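You operate a simulated robot arm through the tools that you are given. There is no shell and no other tool.

You are at the controls of a simulated robot arm. One attempt, no reset.

Task
Soap the washing pad and rub the greasy smear off the worktop.
Fine: one pump of dish soap on the pad; pad back where it lay. What is to be rubbed or washed off counts as gone when no trace of it is left.

Only the result counts: the job must be done as asked and must still hold three seconds after the hand-in. Knocking over, shifting, dropping, spilling or breaking anything else fails it.

Robot
A 6-joint arm with a two-finger gripper, fixed in place. Base frame: the origin is on the floor under the middle of its stand, x ahead of it, y to its left, z up; the work surface is at about z = 900. Lengths are in mm, angles in degrees, forces in N, time in s.
With the tool pointing down near the work surface it reaches from about 140 to 680 mm from the base axis. Its first joint turns from -66.0 to 66.0 degrees. Payload 2.45 kg.
Tool frame: the origin (TCP) lies between the finger pads and is the grasp point; the fingertips stand 30 mm ahead of it; z points along the fingers, y is the line along which they close. The gripper opens to 106 mm; its body begins 79 mm behind the TCP.
Orientation is that of the tool frame in the base frame, as a unit quaternion [w, x, y, z]. With the fingers straight down and closing along the base's y, the tool's x points along the base's -x, its y along +y and its z along -z.

Tools
- The arm moves only by the tool play_rows. Its argument "series" is a list of rows, each a list of 7 numbers: the turn, a rotation vector about the base's x, y, z in degrees, then the shift along the base's x, y, z in cm, then the closure, from 0 (fully open) to 1 (shut). In form: [[wx, wy, wz, dx, dy, dz, hand], ...]. A call has 1 to 20 rows; each row is the pose to reach, as a shift and turn from the pose commanded when the call began. Rows are played at 5 a second. More than 50 mm and 8.6 degrees between two rows, or a gripper value outside its range, and nothing of the call is played. A pose out of reach is approached as far as the arm can. The call stops where the force on the tool passes 40 N (or 10 N more than at its start, if that is more) or the arm is blocked; 0.2 s more then pass. Each finger travels about 153 mm/s and halts on what it meets, pressing with about 21 N; the grip force reading is that of the motor and also rises with nothing between the fingers. The clock runs only during rows and for 0.2 s after the last one: add rows that repeat a pose to give the fingers time. The reply holds the time, the measured pose of the TCP, the force on the tool along the base axes, the opening and the grip force, in the units named above and with some noise, with the torque about the TCP (base axes, N m) and any sound that the robot's microphone picked up, and new pictures: "pictures" is both (left out), scene, wrist or none.
- Cameras (640 x 400 px; columns grow to the right, rows downward): "scene" is fixed at [44.7, 401, 1414]; the picture's right is [-0.87, -0.49, 0.00], its down [-0.25, 0.44, -0.86] and it looks along [0.43, -0.75, -0.50] (base axes); focal length 255 px, centre (320, 200). "wrist" rides on the gripper at [76, -2, -106] in the tool frame; the picture's right is [0.02, 1.00, 0.00], its down [-0.78, 0.02, -0.62] and it looks along [-0.62, 0.01, 0.78] (tool axes); focal length 247 px, centre (320, 200). There is no depth. A picture from a camera that has moved, and an enlarged one, comes with that camera's place and axes in the base frame and with its lens.
- zoom(camera, box): a new picture of the part [left, top, right, bottom] of that camera's present view, enlarged. The clock stands still meanwhile.
- job_done(): hands the job in; it is judged then, once.

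Nothing tells you positions but the pictures and the camera data. Unless the task says otherwise, let go and move clear before handing in.

The tools are called by a JSON object that holds its "fn" and its "kwargs". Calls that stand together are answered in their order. play_rows: Moves the arm, as the interface text tells. Its arguments: {"type":"object","properties":{"series":{"type":"array"},"pictures":{"type":"string","enum":["both","scene","wrist","none"]}},"required":["series"]} The other tools are called the same way: zoom (camera, box) takes an enlarged picture of a part of a camera's view; job_done () hands the job in.

At the start:

```text
time_s: 0.0
tcp_pos: [410.9, 1.1, 1312.8]
tool_rot: [0.0, 0.001, 1.0, 0.001]
contact_force: [-0.2, 0.3, -0.8]
moment: [-0.01, 0.01, 0.0]
finger_gap: 105.9
gripper_force: 0.0
```

scene: 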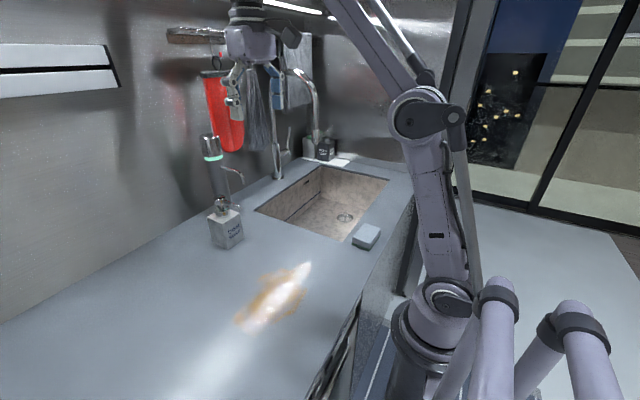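
wrist: 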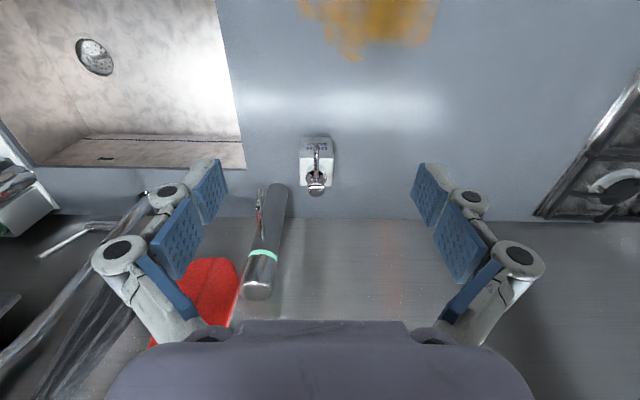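

I can see a worktop with an orange smear near (346, 95), a pump bottle near (600, 10), and a small pad by the sink near (234, -216). I'll zoom in for detail before moving.

{"fn": "zoom", "kwargs": {"camera": "scene", "box": [180, 120, 280, 260]}}

{"fn": "zoom", "kwargs": {"camera": "scene", "box": [320, 200, 420, 270]}}

{"fn": "zoom", "kwargs": {"camera": "scene", "box": [200, 230, 360, 350]}}

{"fn": "zoom", "kwargs": {"camera": "scene", "box": [260, 50, 400, 180]}}

{"fn": "zoom", "kwargs": {"camera": "wrist", "box": [240, 110, 400, 220]}}

```text
2.86 times, centred on (230, 190) of scene
camera zoom: at [44.7, 401.0, 1414.0], right [-0.87, -0.49, 0.0], down [-0.25, 0.44, -0.86], along [0.43, -0.75, -0.5], focal length 729 px, centre (577, 229)
```

zoom: 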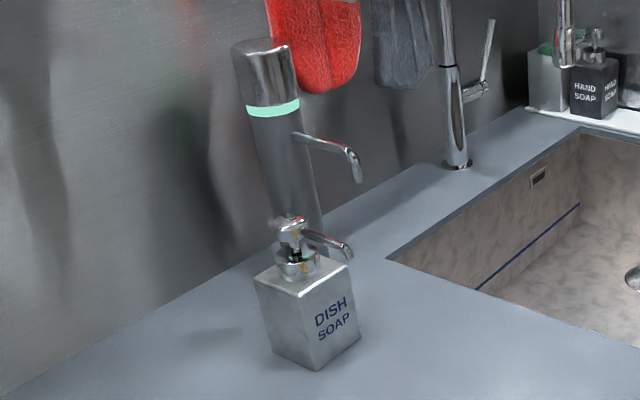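

```text
5.71 times, centred on (370, 235) of scene
camera zoom: at [44.7, 401.0, 1414.0], right [-0.87, -0.49, 0.0], down [-0.25, 0.44, -0.86], along [0.43, -0.75, -0.5], focal length 1458 px, centre (34, 0)
```

zoom: 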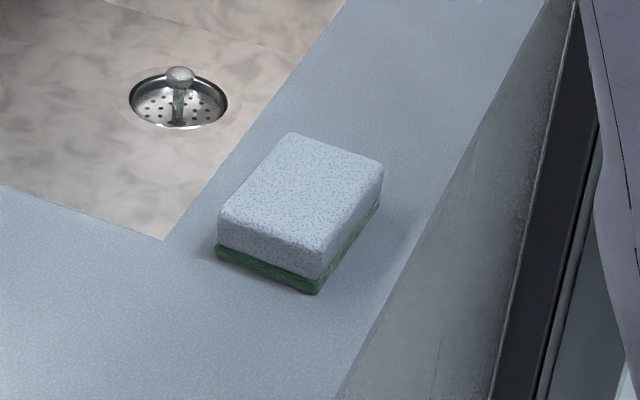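

```text
3.33 times, centred on (280, 290) of scene
camera zoom: at [44.7, 401.0, 1414.0], right [-0.87, -0.49, 0.0], down [-0.25, 0.44, -0.86], along [0.43, -0.75, -0.5], focal length 850 px, centre (453, -100)
```

zoom: 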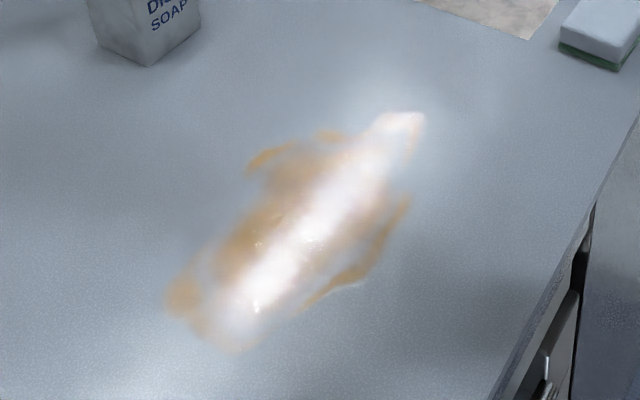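

```text
3.08 times, centred on (330, 115) of scene
camera zoom: at [44.7, 401.0, 1414.0], right [-0.87, -0.49, 0.0], down [-0.25, 0.44, -0.86], along [0.43, -0.75, -0.5], focal length 785 px, centre (289, 462)
```

zoom: 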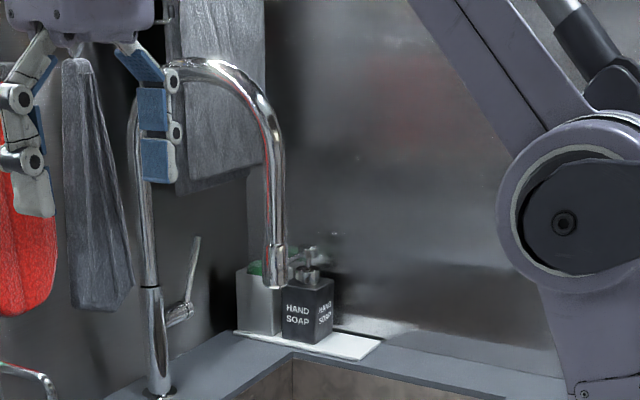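

```text
3.64 times, centred on (320, 165) of wrist
camera zoom: at [334.3, 0.8, 1420.9], right [-0.02, 1.0, 0.0], down [0.78, 0.02, 0.62], along [0.62, 0.01, -0.78], focal length 898 px, centre (320, 327)
```

zoom: 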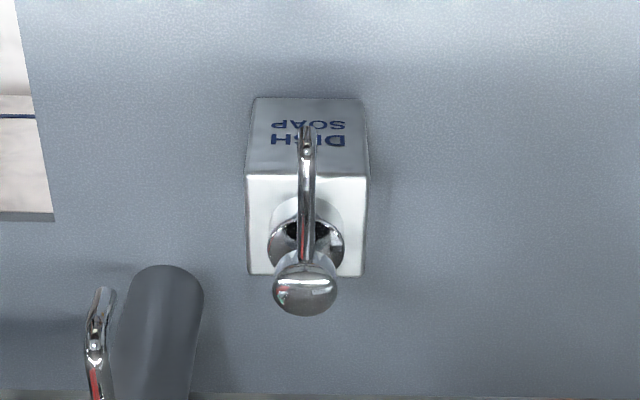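

The pad lies at about x 203–264, y -265 to -179, with its sponge side up. The dish-soap bottle stands near (605, -8), and its spout points toward the robot. I'll turn the gripper 90° and move above the pad for a closer look.

{"fn": "play_rows", "kwargs": {"series": [[0, 0, -7.5, -1.5, -1.9, -2.0, 0], [0, 0, -15, -3.0, -3.7, -4.0, 0], [0, 0, -22.5, -4.5, -5.6, -6.0, 0], [0, 0, -30, -6.0, -7.4, -8.0, 0], [0, 0, -37.5, -7.5, -9.3, -10.0, 0], [0, 0, -45, -8.9, -11.1, -12.0, 0], [0, 0, -52.5, -10.4, -13.0, -14.0, 0], [0, 0, -60, -11.9, -14.9, -16.0, 0], [0, 0, -67.5, -13.4, -16.7, -18.0, 0], [0, 0, -75, -14.9, -18.6, -20.0, 0], [0, 0, -82.5, -16.4, -20.4, -22.0, 0], [0, 0, -90, -17.8, -22.3, -24.0, 0], [0, 0, -90, -17.8, -22.3, -24.0, 0]]}}

```text
time_s: 2.8
tcp_pos: [230.8, -221.7, 1074.5]
tool_rot: [0.001, 0.708, 0.706, 0.0]
contact_force: [0.5, 0.3, 0.7]
moment: [0.0, -0.02, 0.01]
finger_gap: 106.2
gripper_force: 0.0
camera wrist: at [229.3, -145.5, 1181.7], right [1.0, 0.02, 0.0], down [0.01, -0.78, 0.62], along [0.01, -0.62, -0.78], focal length 247 px, centre (320, 200)
```

scene: 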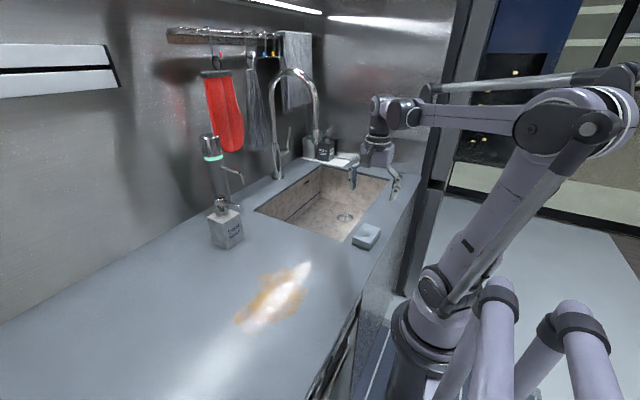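
wrist: 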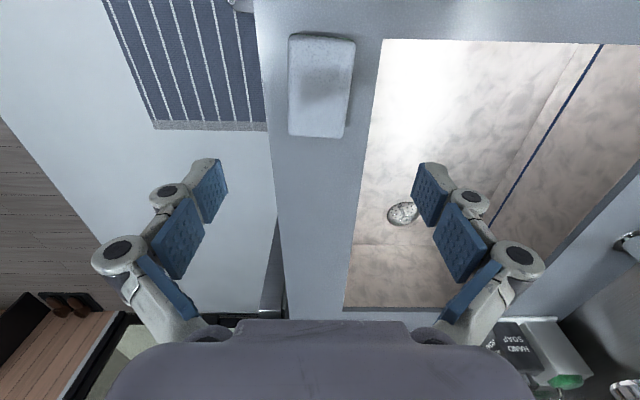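

The wrist camera sees the pad just below the gripper. I'll zoom in to pin its edges and height.

{"fn": "zoom", "kwargs": {"camera": "wrist", "box": [250, 10, 400, 150]}}

{"fn": "zoom", "kwargs": {"camera": "scene", "box": [335, 210, 395, 260]}}

```text
2.86 times, centred on (325, 80) of wrist
camera zoom: at [229.3, -145.5, 1181.7], right [1.0, 0.02, 0.0], down [0.01, -0.78, 0.62], along [0.01, -0.62, -0.78], focal length 706 px, centre (306, 543)
```

zoom: 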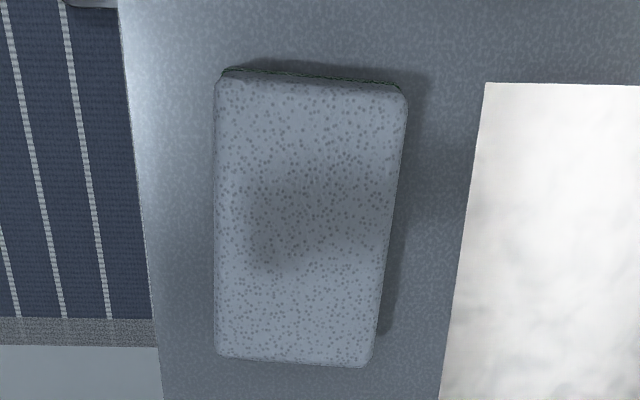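

```text
8.00 times, centred on (365, 235) of scene
camera zoom: at [44.7, 401.0, 1414.0], right [-0.87, -0.49, 0.0], down [-0.25, 0.44, -0.86], along [0.43, -0.75, -0.5], focal length 2041 px, centre (-40, -80)
```

zoom: 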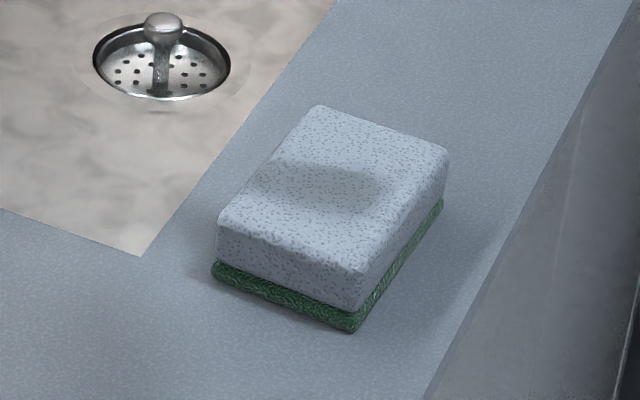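

The pad measures about 89 × 59 × 30 mm, is centred near (229.5, -217) and is turned about -3.5°. I'll tilt the gripper 25° so I can grip near the pad's +y end and later fit under the spout. I'm going to a hover above it first.

{"fn": "play_rows", "kwargs": {"series": [[-6.25, 0.19, -0.86, 0, 0.9, -1.9, 0], [-12.5, 0.38, -1.73, 0, 1.75, -3.7, 0], [-18.75, 0.57, -2.6, 0, 2.6, -5.6, 0], [-25, 0.76, -3.45, 0, 3.5, -7.5, 0], [-25, 0.76, -3.45, 0, 3.5, -7.5, 0]]}}

```text
time_s: 4.0
tcp_pos: [232.0, -184.2, 998.7]
tool_rot: [0.149, 0.711, 0.669, -0.157]
contact_force: [0.0, -0.2, 0.5]
moment: [0.06, 0.0, 0.01]
finger_gap: 106.3
gripper_force: 0.1
camera wrist: at [238.7, -71.1, 1063.3], right [1.0, -0.04, -0.01], down [-0.01, -0.45, 0.9], along [-0.04, -0.89, -0.45], focal length 247 px, centre (320, 200)
```

scene: 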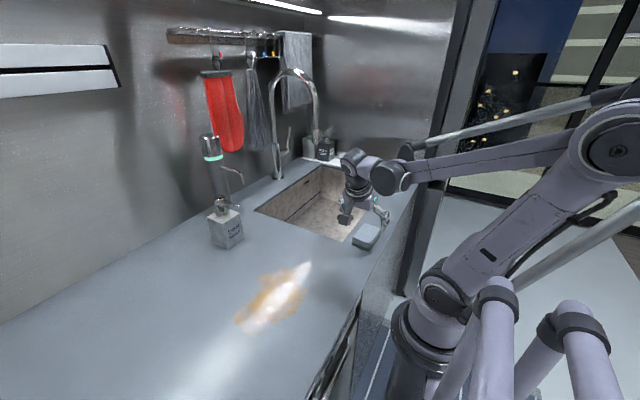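
wrist: 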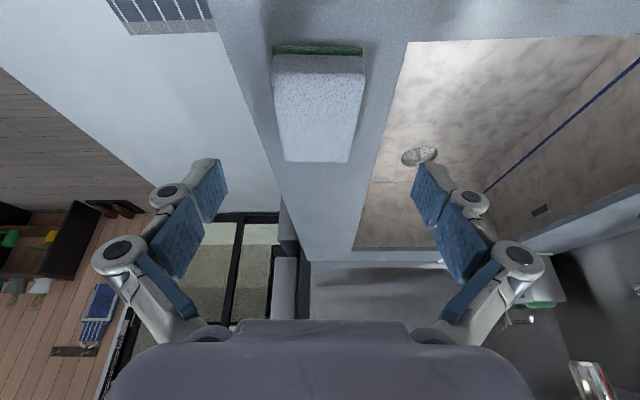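

The gripper is lined up with the pad. Next I go down to about z 938 and close gently on its 59 mm width.

{"fn": "play_rows", "kwargs": {"series": [[0, 0, 0, 0, 0, -2.0, 0], [0, 0, 0, 0, 0, -4.0, 0], [0, 0, 0, 0, 0, -5.2, 0], [0, 0, 0, 0, 0, -6.0, 0], [0, 0, 0, 0, 0, -6.0, 0]]}}

```text
time_s: 5.2
tcp_pos: [232.6, -184.5, 938.4]
tool_rot: [0.15, 0.711, 0.669, -0.158]
contact_force: [1.2, 0.1, 0.2]
moment: [0.01, 0.05, -0.03]
finger_gap: 106.0
gripper_force: 0.1
camera wrist: at [239.2, -70.5, 1003.6], right [1.0, -0.04, -0.01], down [-0.01, -0.45, 0.89], along [-0.04, -0.89, -0.45], focal length 247 px, centre (320, 200)
```

scene: 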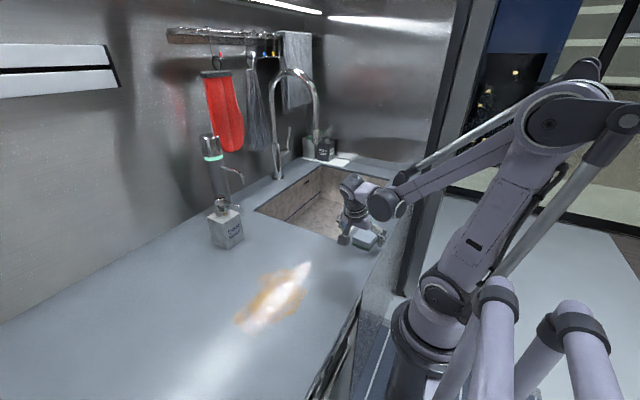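
wrist: 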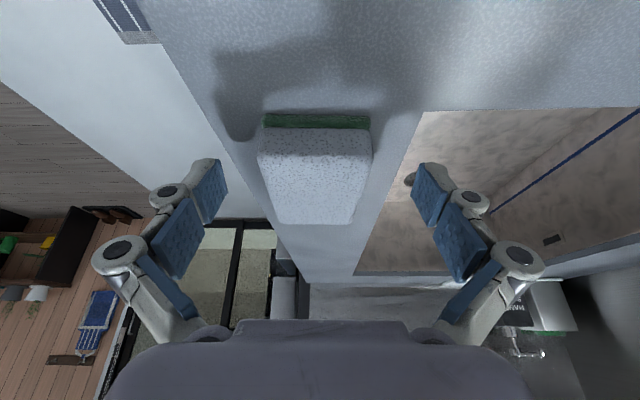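

The pad sits about 2.5 mm to the -x side of the finger midline. I'll shift to centre on it so it isn't dragged, and close.

{"fn": "play_rows", "kwargs": {"series": [[0, 0, 0, -0.22, 0, 0, 0], [0, 0, 0, -0.22, 0, 0, 0.3], [0, 0, 0, -0.22, 0, 0, 0.45], [0, 0, 0, -0.22, 0, 0, 0.6], [0, 0, 0, -0.22, 0, 0, 0.6], [0, 0, 0, -0.22, 0, 0, 0.6]]}}

```text
time_s: 6.6
tcp_pos: [230.1, -184.0, 938.4]
tool_rot: [0.15, 0.71, 0.669, -0.158]
contact_force: [-0.7, 1.9, 5.3]
moment: [0.0, 0.06, -0.01]
finger_gap: 58.9
gripper_force: 21.0
camera wrist: at [236.5, -71.2, 1003.8], right [1.0, -0.04, -0.01], down [-0.01, -0.45, 0.89], along [-0.04, -0.89, -0.45], focal length 247 px, centre (320, 200)
```

scene: 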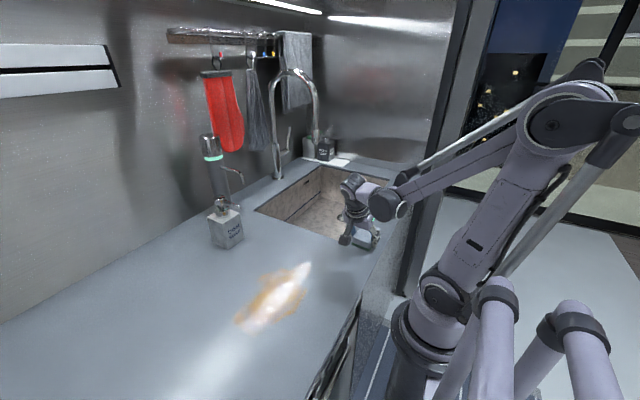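
wrist: 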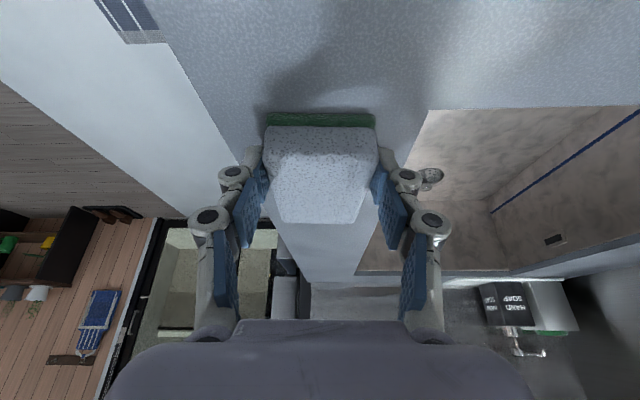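

The pad is gripped firmly with a gap of 58.9 mm. I'll lift it, swing its long side along x, and stop short of the bottle.

{"fn": "play_rows", "kwargs": {"series": [[0, 0, 0, 0, 0, 3, 0.6], [0, 0, 0, 0, 0, 7, 0.6], [0, 0, 0, 0, 0, 12, 0.6], [0, 0, 7.79, 1.25, 1.49, 12, 0.6], [0, 0, 15.58, 2.5, 2.98, 12, 0.6], [0, 0, 23.38, 3.75, 4.48, 12, 0.6], [0, 0, 31.17, 5.0, 5.97, 12, 0.6], [0, 0, 38.96, 6.25, 7.46, 12, 0.6], [0, 0, 46.75, 7.5, 8.95, 12, 0.6], [0, 0, 54.54, 8.75, 10.44, 12, 0.6], [0, 0, 62.33, 10.0, 11.93, 12, 0.6], [0, 0, 70.13, 11.25, 13.43, 12, 0.6], [0, 0, 77.92, 12.5, 14.92, 12, 0.6], [0, 0, 85.71, 13.75, 16.41, 12, 0.6], [0, 0, 93.5, 15.0, 17.9, 12, 0.6], [0, 0, 93.5, 15.0, 17.9, 12, 0.6]]}}

```text
time_s: 10.0
tcp_pos: [380.1, -5.1, 1058.8]
tool_rot: [0.218, -0.002, 0.976, 0.001]
contact_force: [0.8, 0.7, -0.1]
moment: [0.01, 0.03, -0.01]
finger_gap: 58.7
gripper_force: 21.3
camera wrist: at [266.2, -7.1, 1124.3], right [-0.02, 1.0, -0.01], down [0.45, 0.02, 0.89], along [0.89, 0.02, -0.45], focal length 247 px, centre (320, 200)
```

scene: 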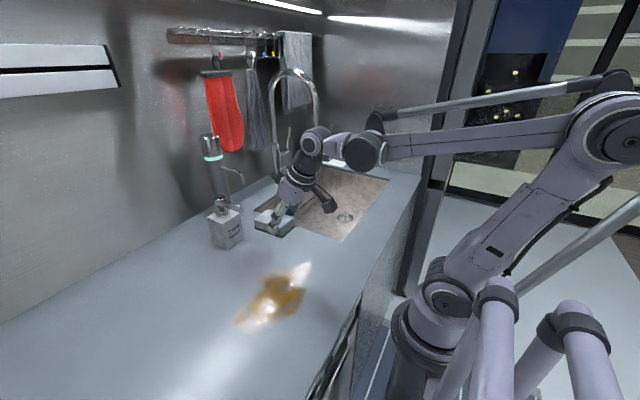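
wrist: 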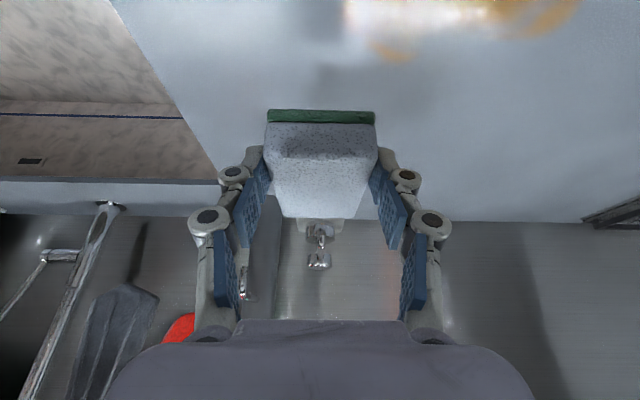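

The pad is held level, and the bottle is straight ahead behind it. I'll zoom in to check the spout alignment before sliding under it.

{"fn": "zoom", "kwargs": {"camera": "wrist", "box": [250, 100, 390, 290]}}

{"fn": "zoom", "kwargs": {"camera": "scene", "box": [190, 120, 340, 260]}}

```text
2.11 times, centred on (320, 195) of wrist
camera zoom: at [266.2, -7.1, 1124.3], right [-0.02, 1.0, -0.01], down [0.45, 0.02, 0.89], along [0.89, 0.02, -0.45], focal length 520 px, centre (320, 210)
```

zoom: 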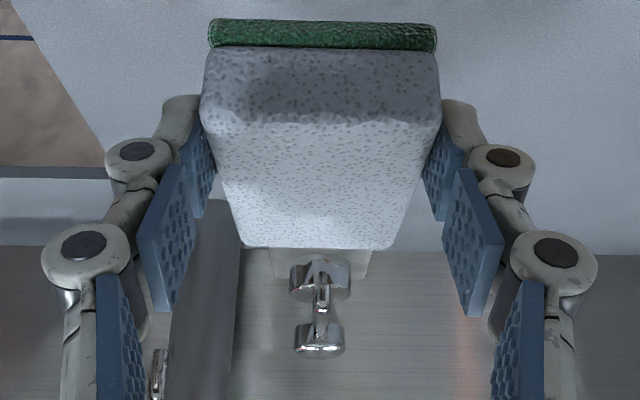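

```text
2.86 times, centred on (265, 190) of scene
camera zoom: at [44.7, 401.0, 1414.0], right [-0.87, -0.49, 0.0], down [-0.25, 0.44, -0.86], along [0.43, -0.75, -0.5], focal length 729 px, centre (477, 229)
```

zoom: 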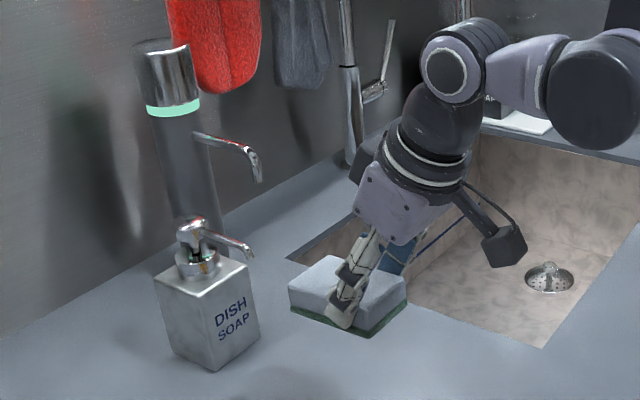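

The spout tip is near (522, 0, 1036) and lines up with the pad. I'll go low, slide in under the spout, and lower the pad to the worktop.

{"fn": "play_rows", "kwargs": {"series": [[0, 0, 0, 0, 0.3, -3.5, 0.6], [0, 0, 0, 0, 0.3, -7, 0.6], [0, 0, 0, 0, 0.3, -9.4, 0.6], [0, 0, 0, 3, 0.3, -9.4, 0.6], [0, 0, 0, 6, 0.3, -9.4, 0.6], [0, 0, 0, 8, 0.3, -9.4, 0.6], [0, 0, 0, 9.4, 0.3, -9.4, 0.6], [0, 0, 0, 9.4, 0.3, -9.4, 0.6]]}}

{"fn": "zoom", "kwargs": {"camera": "scene", "box": [190, 150, 310, 260]}}

```text
time_s: 11.8
tcp_pos: [473.4, -2.0, 965.3]
tool_rot: [0.216, 0.0, 0.976, 0.0]
contact_force: [0.8, -0.2, -0.6]
moment: [-0.02, 0.02, -0.02]
finger_gap: 58.8
gripper_force: 20.6
camera wrist: at [360.4, -5.1, 1030.0], right [-0.02, 1.0, -0.01], down [0.45, 0.02, 0.89], along [0.89, 0.01, -0.45], focal length 247 px, centre (320, 200)
```

scene: 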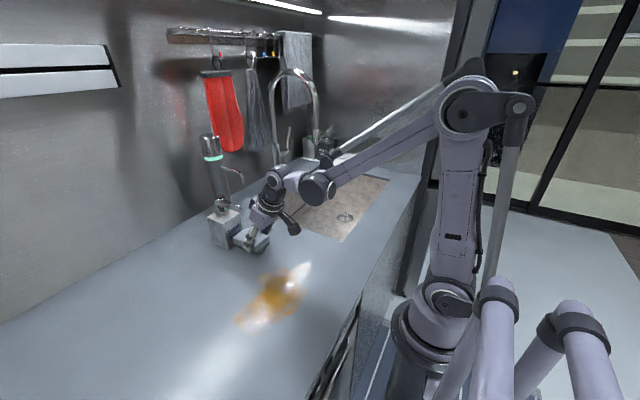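
wrist: 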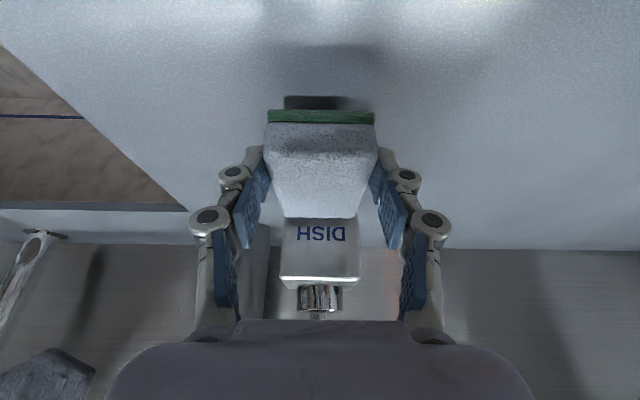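

```text
3.64 times, centred on (250, 205) of scene
camera zoom: at [44.7, 401.0, 1414.0], right [-0.87, -0.49, 0.0], down [-0.25, 0.44, -0.86], along [0.43, -0.75, -0.5], focal length 928 px, centre (574, 182)
```

zoom: 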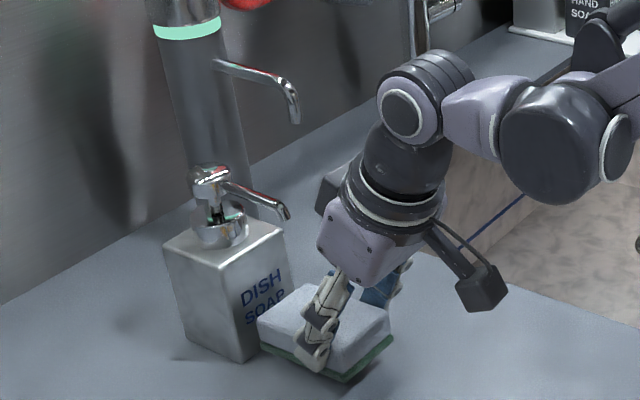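

The pad is under the spout, with the landing point about 25 mm inside its far edge. I'll lower it onto the worktop.

{"fn": "play_rows", "kwargs": {"series": [[0, 0, 0, 0, 0, -1.0, 0.6], [0, 0, 0, 0, 0, -2.0, 0.6], [0, 0, 0, 0, 0, -2.5, 0.6], [0, 0, 0, 0, 0, -2.6, 0.6], [0, 0, 0, 0, 0, -2.6, 0.6]], "pictures": "scene"}}

{"fn": "zoom", "kwargs": {"camera": "scene", "box": [190, 150, 310, 260]}}

```text
time_s: 13.0
tcp_pos: [473.8, -2.0, 939.3]
tool_rot: [0.218, 0.0, 0.976, 0.0]
contact_force: [-3.8, 0.0, 23.1]
moment: [-0.03, -0.19, 0.02]
finger_gap: 59.1
gripper_force: 21.3
```

scene: 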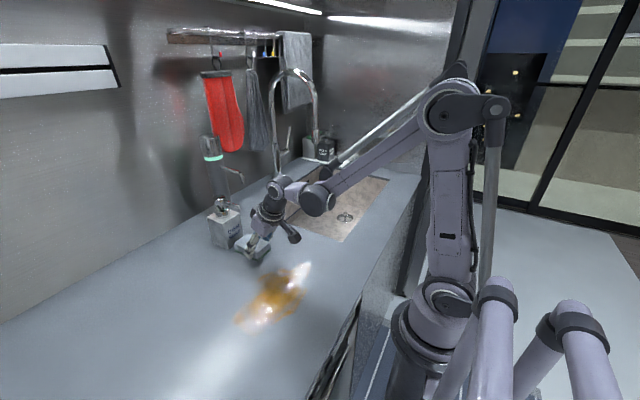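

```text
3.64 times, centred on (250, 205) of scene
camera zoom: at [44.2, 401.0, 1414.0], right [-0.87, -0.49, 0.0], down [-0.25, 0.44, -0.86], along [0.43, -0.75, -0.5], focal length 928 px, centre (574, 182)
```

zoom: 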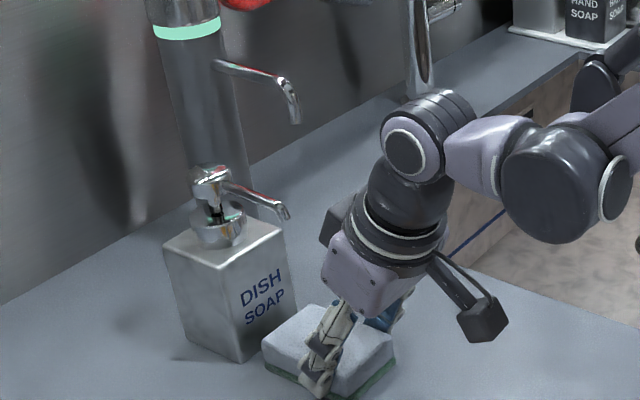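

The pad is down, since the contact force is 23 N. I'll ease off, open, back the fingers out along their own axis, then move above the bottle's pump head.

{"fn": "play_rows", "kwargs": {"series": [[0, 0, 0, 0, 0, 0.06, 0.6], [0, 0, 0, 0, 0, 0.06, 0.4], [0, 0, 0, 0, 0, 0.06, 0.15], [0, 0, 0, 0, 0, 0.06, 0.15], [0, 0, 0, -1.0, 0, 2.1, 0.15], [0, 0, 0, -2.7, 0, 5.8, 0.15], [0, 0, 0, -4.6, 0, 10, 0.15], [0, 0, 0, -6, 0, 14, 0.15], [0, 0, 0, -6, 0, 18, 0.15], [0, 0, 0, -6, 0, 22, 0.15], [0, 0, 0, -6, 0, 22, 0.15]]}}

{"fn": "zoom", "kwargs": {"camera": "scene", "box": [190, 150, 310, 260]}}

```text
time_s: 15.4
tcp_pos: [414.1, -4.0, 1158.0]
tool_rot: [0.217, 0.0, 0.976, 0.0]
contact_force: [-0.1, -1.5, 0.2]
moment: [-0.01, -0.03, 0.0]
finger_gap: 90.3
gripper_force: 0.1
camera wrist: at [299.8, -4.8, 1223.9], right [-0.02, 1.0, -0.01], down [0.45, 0.02, 0.89], along [0.89, 0.01, -0.45], focal length 247 px, centre (320, 200)
```

scene: 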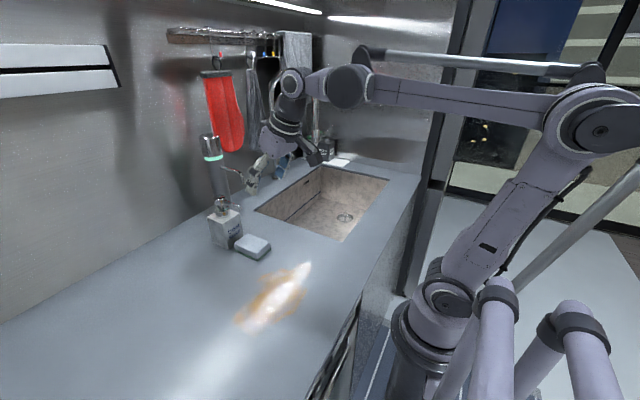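
wrist: 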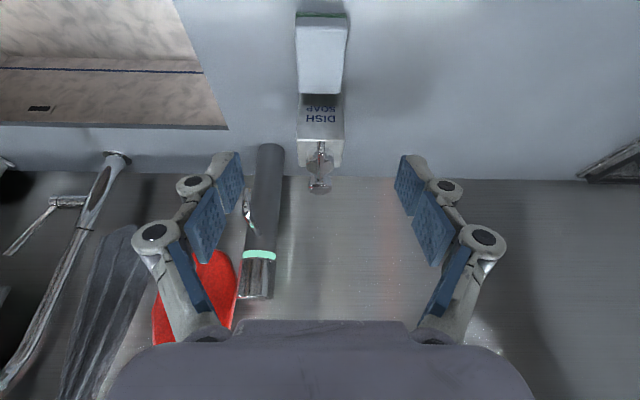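

```text
3.64 times, centred on (250, 205) of scene
camera zoom: at [44.7, 401.0, 1414.0], right [-0.87, -0.49, 0.0], down [-0.25, 0.44, -0.86], along [0.43, -0.75, -0.5], focal length 928 px, centre (574, 182)
```

zoom: 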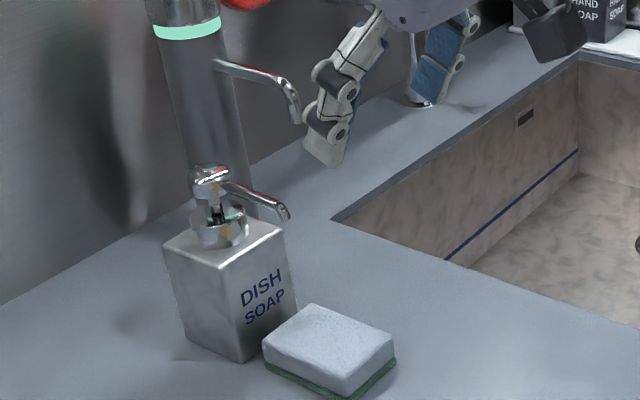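

The pad rests squarely under the spout. I'll zoom the wrist view to find the exact pump head position.

{"fn": "zoom", "kwargs": {"camera": "wrist", "box": [260, 0, 380, 210]}}

{"fn": "zoom", "kwargs": {"camera": "scene", "box": [200, 185, 260, 225]}}

```text
1.90 times, centred on (320, 105) of wrist
camera zoom: at [299.8, -4.8, 1223.9], right [-0.02, 1.0, -0.01], down [0.45, 0.02, 0.89], along [0.89, 0.01, -0.45], focal length 470 px, centre (320, 381)
```

zoom: 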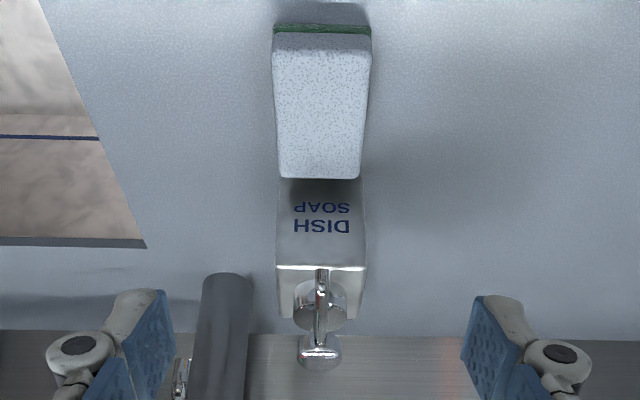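

```text
10.00 times, centred on (230, 205) of scene
camera zoom: at [44.7, 401.0, 1414.0], right [-0.87, -0.49, 0.0], down [-0.25, 0.44, -0.86], along [0.43, -0.75, -0.5], focal length 2551 px, centre (1220, 150)
```

zoom: 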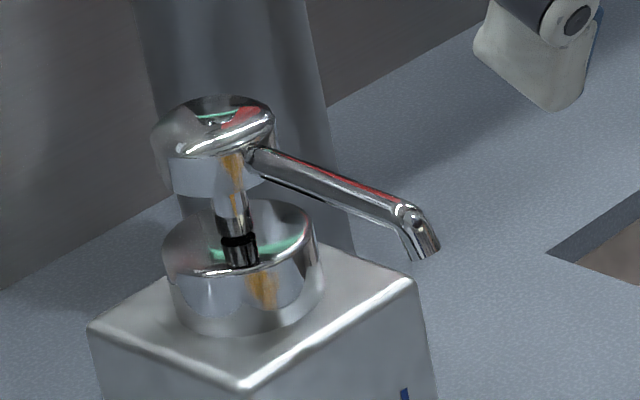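

The pump head's top centre is near (599, -1, 1055), with a stroke of up to about 14 mm. I'll straighten the tool, close the fingers, and hover over it.

{"fn": "play_rows", "kwargs": {"series": [[0, 4, 0, 2.5, 0, 0, 0.4], [0, 8, 0, 5.5, 0.1, 0, 0.7], [0, 12.5, 0, 8.5, 0.1, 0, 1.0], [0, 17, 0, 11.5, 0.2, 0, 1.0], [0, 21, 0, 14.5, 0.2, -0.5, 1.0], [0, 25, 0, 17, 0.3, -1.2, 1.0], [0, 25, 0, 18.5, 0.3, -1.8, 1.0], [0, 25, 0, 18.5, 0.3, -1.8, 1.0]]}}

{"fn": "zoom", "kwargs": {"camera": "wrist", "box": [240, 50, 400, 250]}}

{"fn": "zoom", "kwargs": {"camera": "scene", "box": [180, 110, 290, 250]}}

```text
time_s: 17.2
tcp_pos: [599.6, -1.2, 1139.9]
tool_rot: [0.0, -0.001, 1.0, 0.001]
contact_force: [0.3, 0.4, 0.6]
moment: [0.01, 0.01, 0.02]
finger_gap: 0.0
gripper_force: 21.1
camera wrist: at [523.9, -3.1, 1247.2], right [-0.02, 1.0, 0.0], down [0.78, 0.02, 0.62], along [0.62, 0.01, -0.78], focal length 247 px, centre (320, 200)
```

scene: 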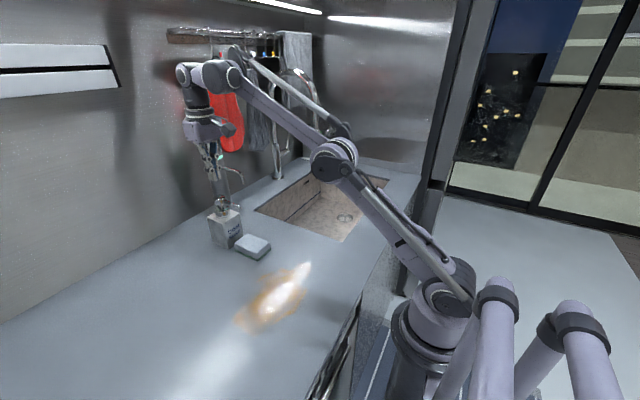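
wrist: 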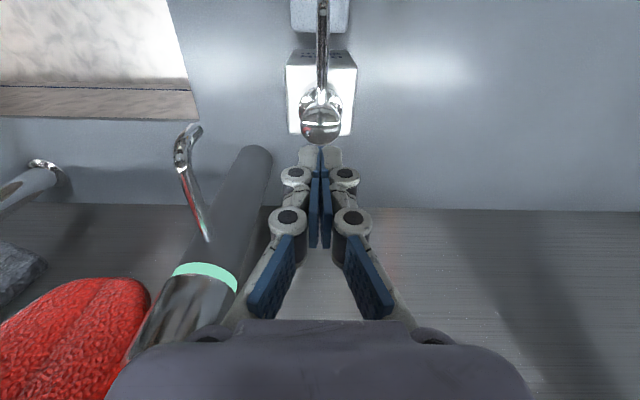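

```text
2.00 times, centred on (320, 150) of wrist
camera zoom: at [523.9, -3.1, 1247.2], right [-0.02, 1.0, 0.0], down [0.78, 0.02, 0.62], along [0.62, 0.01, -0.78], focal length 494 px, centre (320, 300)
```

zoom: 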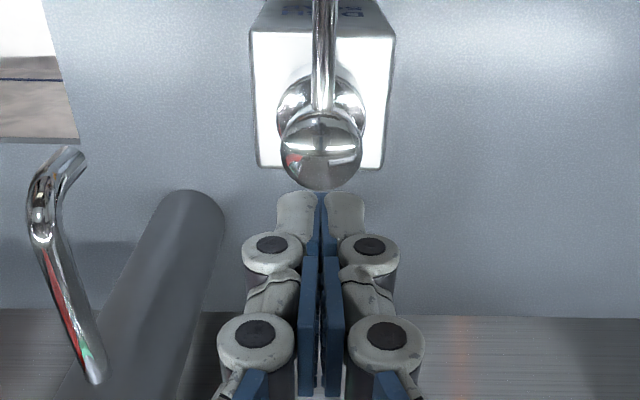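

```text
2.86 times, centred on (235, 180) of scene
camera zoom: at [44.8, 401.0, 1414.0], right [-0.87, -0.49, 0.0], down [-0.25, 0.44, -0.86], along [0.43, -0.75, -0.5], focal length 729 px, centre (563, 257)
```

zoom: 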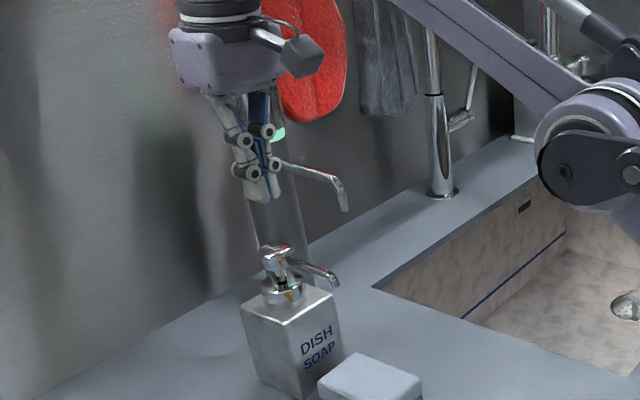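

The closed fingertips are centred over the pump head. I'm now going down slowly to touch it.

{"fn": "play_rows", "kwargs": {"series": [[0, 0, 0, 0.05, -0.05, -2.5, 1], [0, 0, 0, 0.05, -0.05, -4.3, 1], [0, 0, 0, 0.05, -0.05, -4.8, 1], [0, 0, 0, 0.05, -0.05, -5.1, 1], [0, 0, 0, 0.05, -0.05, -5.4, 1], [0, 0, 0, 0.05, -0.05, -5.6, 1]]}}

{"fn": "zoom", "kwargs": {"camera": "scene", "box": [190, 150, 290, 260]}}

```text
time_s: 18.6
tcp_pos: [601.2, -0.4, 1083.6]
tool_rot: [0.002, 0.0, 1.0, 0.0]
contact_force: [0.0, 0.0, 0.5]
moment: [-0.02, 0.06, 0.02]
finger_gap: 5.8
gripper_force: 21.2
camera wrist: at [523.9, -3.2, 1191.1], right [-0.02, 1.0, 0.0], down [0.78, 0.02, 0.62], along [0.62, 0.01, -0.78], focal length 247 px, centre (320, 200)
```

scene: 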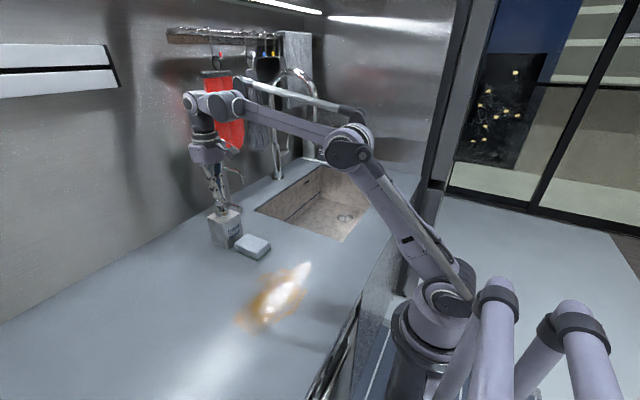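
wrist: 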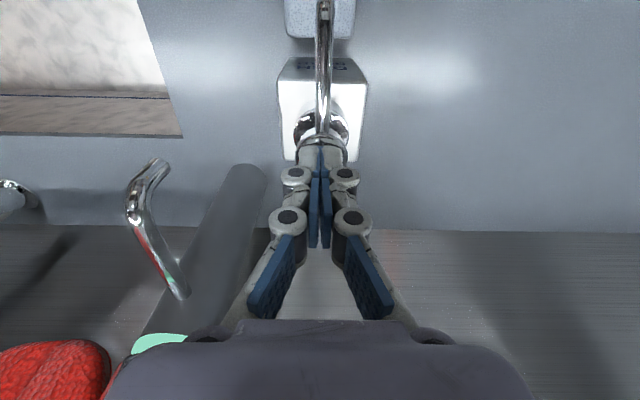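

```text
3.64 times, centred on (240, 205) of scene
camera zoom: at [44.7, 401.0, 1414.0], right [-0.87, -0.49, 0.0], down [-0.25, 0.44, -0.86], along [0.43, -0.75, -0.5], focal length 928 px, centre (611, 182)
```

zoom: 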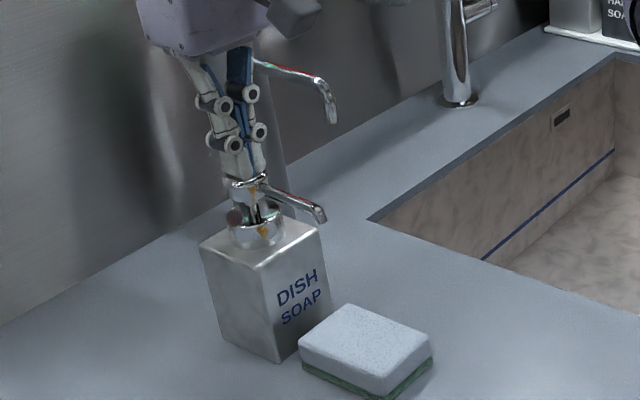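

The fingertips are right at the pump head. Now I press straight down in one continuous stroke.

{"fn": "play_rows", "kwargs": {"series": [[0, 0, 0, 0, 0, -0.2, 1], [0, 0, 0, 0, 0, -0.4, 1], [0, 0, 0, 0, 0, -0.6, 1], [0, 0, 0, 0, 0, -0.8, 1]]}}

{"fn": "zoom", "kwargs": {"camera": "scene", "box": [190, 150, 290, 260]}}

```text
time_s: 19.6
tcp_pos: [599.2, -0.5, 1076.4]
tool_rot: [0.001, 0.0, 1.0, 0.001]
contact_force: [2.4, 0.2, 2.7]
moment: [-0.01, -0.04, 0.0]
finger_gap: 6.1
gripper_force: 20.7
camera wrist: at [523.1, -2.4, 1183.7], right [-0.02, 1.0, 0.0], down [0.78, 0.02, 0.62], along [0.62, 0.01, -0.78], focal length 247 px, centre (320, 200)
```

scene: 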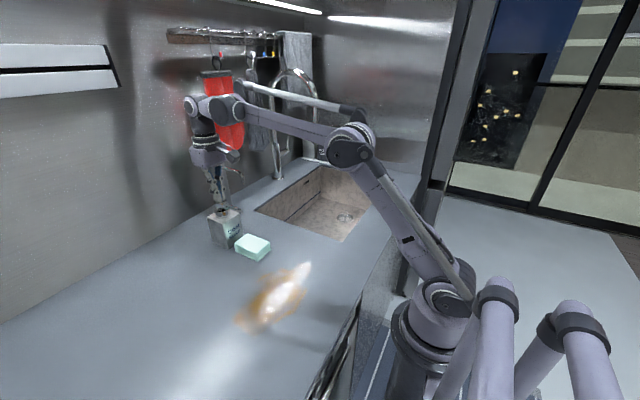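
wrist: 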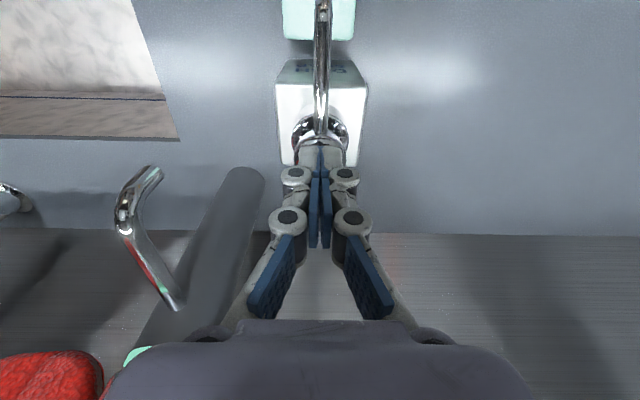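

```text
3.64 times, centred on (240, 205) of scene
camera zoom: at [44.7, 401.0, 1414.0], right [-0.87, -0.49, 0.0], down [-0.25, 0.44, -0.86], along [0.43, -0.75, -0.5], focal length 928 px, centre (611, 182)
```

zoom: 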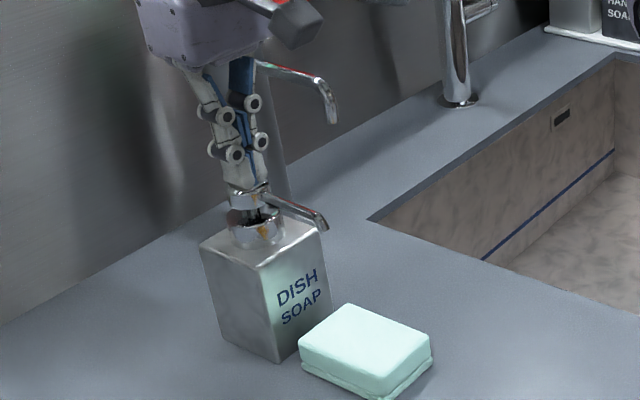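

The pad has turned mint green, so one pump has reached it. I'll release straight up so the pump isn't pressed again.

{"fn": "play_rows", "kwargs": {"series": [[0, 0, 0, 0, 0, 1.5, 1], [0, 0, 0, 0, 0, 4, 1], [0, 0, 0, 0, 0, 7, 1], [0, 0, 0, -2, 0, 10, 1], [0, 0, 0, -6, 0, 10, 1], [0, 0, 0, -6, 0, 10, 1]]}}

{"fn": "zoom", "kwargs": {"camera": "scene", "box": [190, 150, 290, 260]}}

```text
time_s: 21.0
tcp_pos: [538.3, 0.3, 1177.5]
tool_rot: [0.001, 0.0, 1.0, 0.001]
contact_force: [-0.3, 0.1, 0.7]
moment: [0.0, 0.04, 0.02]
finger_gap: 0.1
gripper_force: 21.2
camera wrist: at [461.6, -2.8, 1284.8], right [-0.02, 1.0, 0.0], down [0.78, 0.02, 0.62], along [0.62, 0.01, -0.78], focal length 247 px, centre (320, 200)
```

scene: 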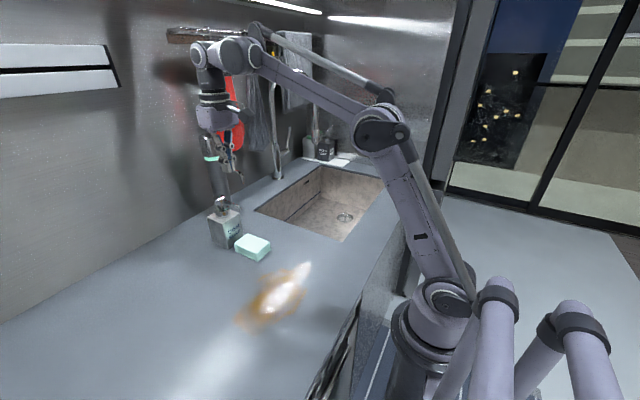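
wrist: 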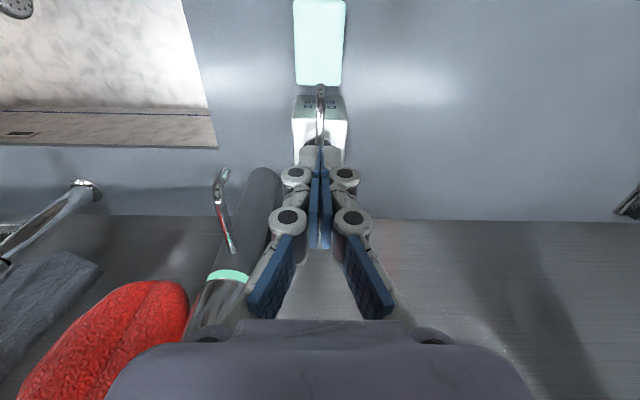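

```text
3.64 times, centred on (240, 205) of scene
camera zoom: at [44.7, 401.0, 1414.0], right [-0.87, -0.49, 0.0], down [-0.25, 0.44, -0.86], along [0.43, -0.75, -0.5], focal length 928 px, centre (611, 182)
```

zoom: 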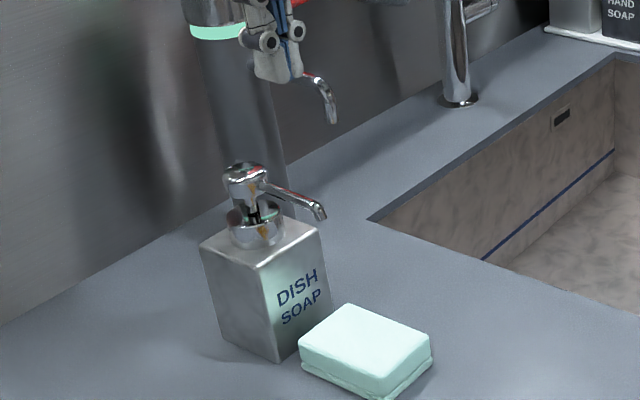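

The pad is soaped and the bottle hasn't moved. I'll retrace to the same tilted grasp and take the pad again.

{"fn": "play_rows", "kwargs": {"series": [[0, -5, 0, -3, 0, 0, 0.6], [0, -10, 0, -6, -0.1, 0, 0.15], [0, -15, 0, -9, -0.2, -0.5, 0.15], [0, -20, 0, -11.5, -0.25, -1.0, 0.15], [0, -25, 0, -12.55, -0.25, -1.8, 0.15], [0, -25, 0, -12.05, -0.25, -5.8, 0.15], [0, -25, 0, -11.55, -0.25, -9.8, 0.15], [0, -25, 0, -11.15, -0.25, -13.8, 0.15], [0, -25, 0, -9.25, -0.25, -18.0, 0.15], [0, -25, 0, -7.8, -0.25, -21.1, 0.15], [0, -25, 0, -7.0, -0.25, -22.8, 0.15], [0, -25, 0, -6.55, -0.25, -23.72, 0.15], [0, -25, 0, -6.55, -0.25, -23.72, 0.15]]}}

{"fn": "zoom", "kwargs": {"camera": "scene", "box": [190, 150, 310, 260]}}

```text
time_s: 23.8
tcp_pos: [474.1, -3.6, 939.6]
tool_rot: [0.218, -0.001, 0.976, 0.001]
contact_force: [-0.3, -0.4, -0.3]
moment: [0.0, 0.01, 0.03]
finger_gap: 90.0
gripper_force: 0.0
camera wrist: at [360.2, -6.2, 1004.7], right [-0.02, 1.0, -0.01], down [0.45, 0.02, 0.89], along [0.89, 0.01, -0.45], focal length 247 px, centre (320, 200)
```

scene: 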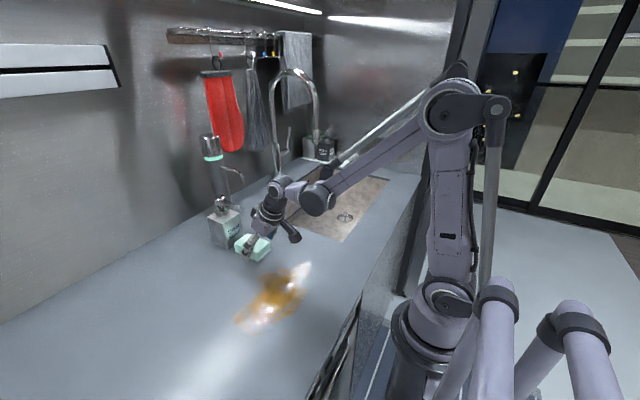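
wrist: 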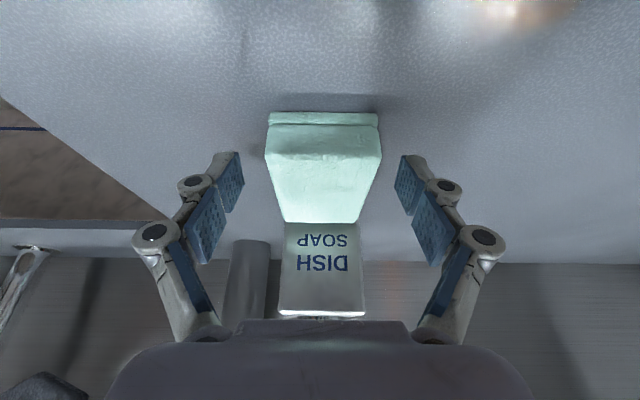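

```text
3.64 times, centred on (250, 205) of scene
camera zoom: at [44.7, 401.0, 1414.0], right [-0.87, -0.49, 0.0], down [-0.25, 0.44, -0.86], along [0.43, -0.75, -0.5], focal length 928 px, centre (574, 182)
```

zoom: 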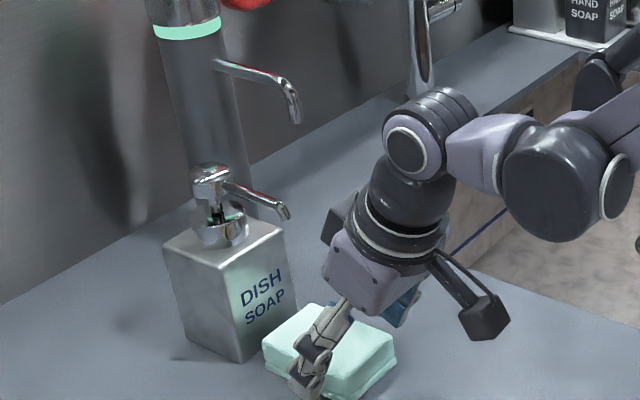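

The fingers straddle the pad again. I'll grip it, lift it a little, pull it out from under the spout, and lay it on clean worktop near (436, -102) so I can regrasp it straight.

{"fn": "play_rows", "kwargs": {"series": [[0, 0, 0, 0, 0.1, 0, 0.4], [0, 0, 0, 0, 0.1, 0, 0.6], [0, 0, 0, 0, 0.1, 0, 0.6], [0, 0, 0, 0, 0.1, 0, 0.6], [0, 0, 0, 0, 0.1, 1.5, 0.6], [0, 0, 0, -1, 0.1, 3.0, 0.6], [0, 0, 0, -4, 0.1, 3.0, 0.6], [0, 0, 0, -7, -2, 3.0, 0.6], [0, 0, 0, -7, -6, 3.0, 0.6], [0, 0, 0, -7, -10, 3.0, 0.6], [0, 0, 0, -7, -10, 1.5, 0.6], [0, 0, 0, -7, -10, 0.3, 0.6], [0, 0, 0, -7, -10, 0.0, 0.6], [0, 0, 0, -7, -10, 0.0, 0.6]]}}

{"fn": "zoom", "kwargs": {"camera": "scene", "box": [190, 170, 350, 300]}}

```text
time_s: 26.8
tcp_pos: [403.8, -102.3, 940.1]
tool_rot: [0.218, 0.001, 0.976, 0.0]
contact_force: [-2.0, 0.6, 9.6]
moment: [-0.08, -0.05, 0.03]
finger_gap: 59.1
gripper_force: 21.3
camera wrist: at [289.9, -104.5, 1004.5], right [-0.02, 1.0, -0.01], down [0.45, 0.02, 0.9], along [0.9, 0.01, -0.45], focal length 247 px, centre (320, 200)
```

scene: 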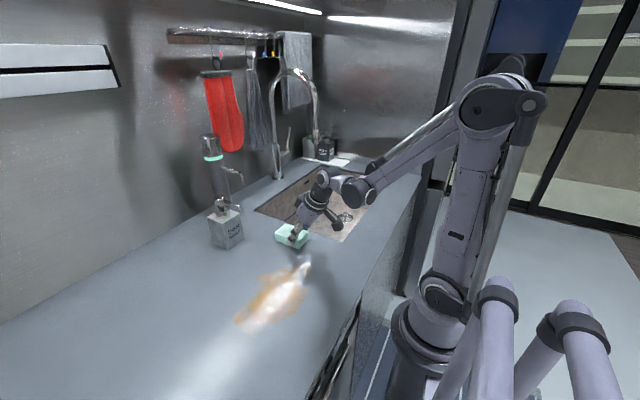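
wrist: 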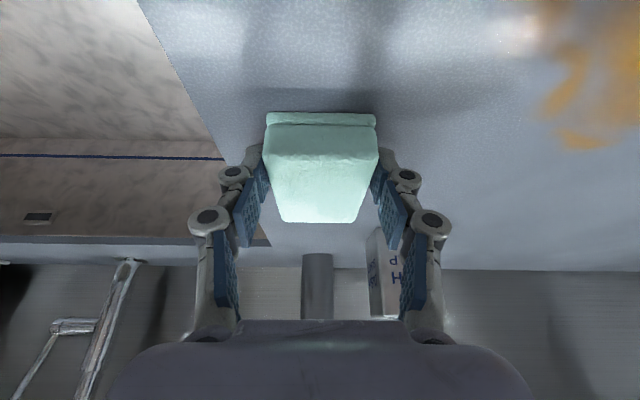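

```text
3.08 times, centred on (270, 235) of scene
camera zoom: at [44.5, 401.0, 1414.0], right [-0.87, -0.49, 0.0], down [-0.25, 0.44, -0.86], along [0.43, -0.75, -0.5], focal length 785 px, centre (474, 92)
```

zoom: 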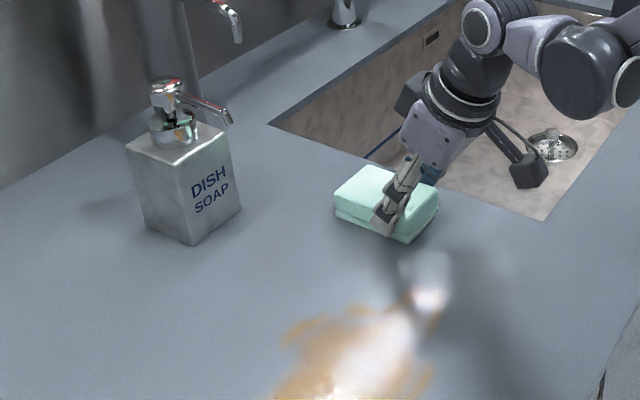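

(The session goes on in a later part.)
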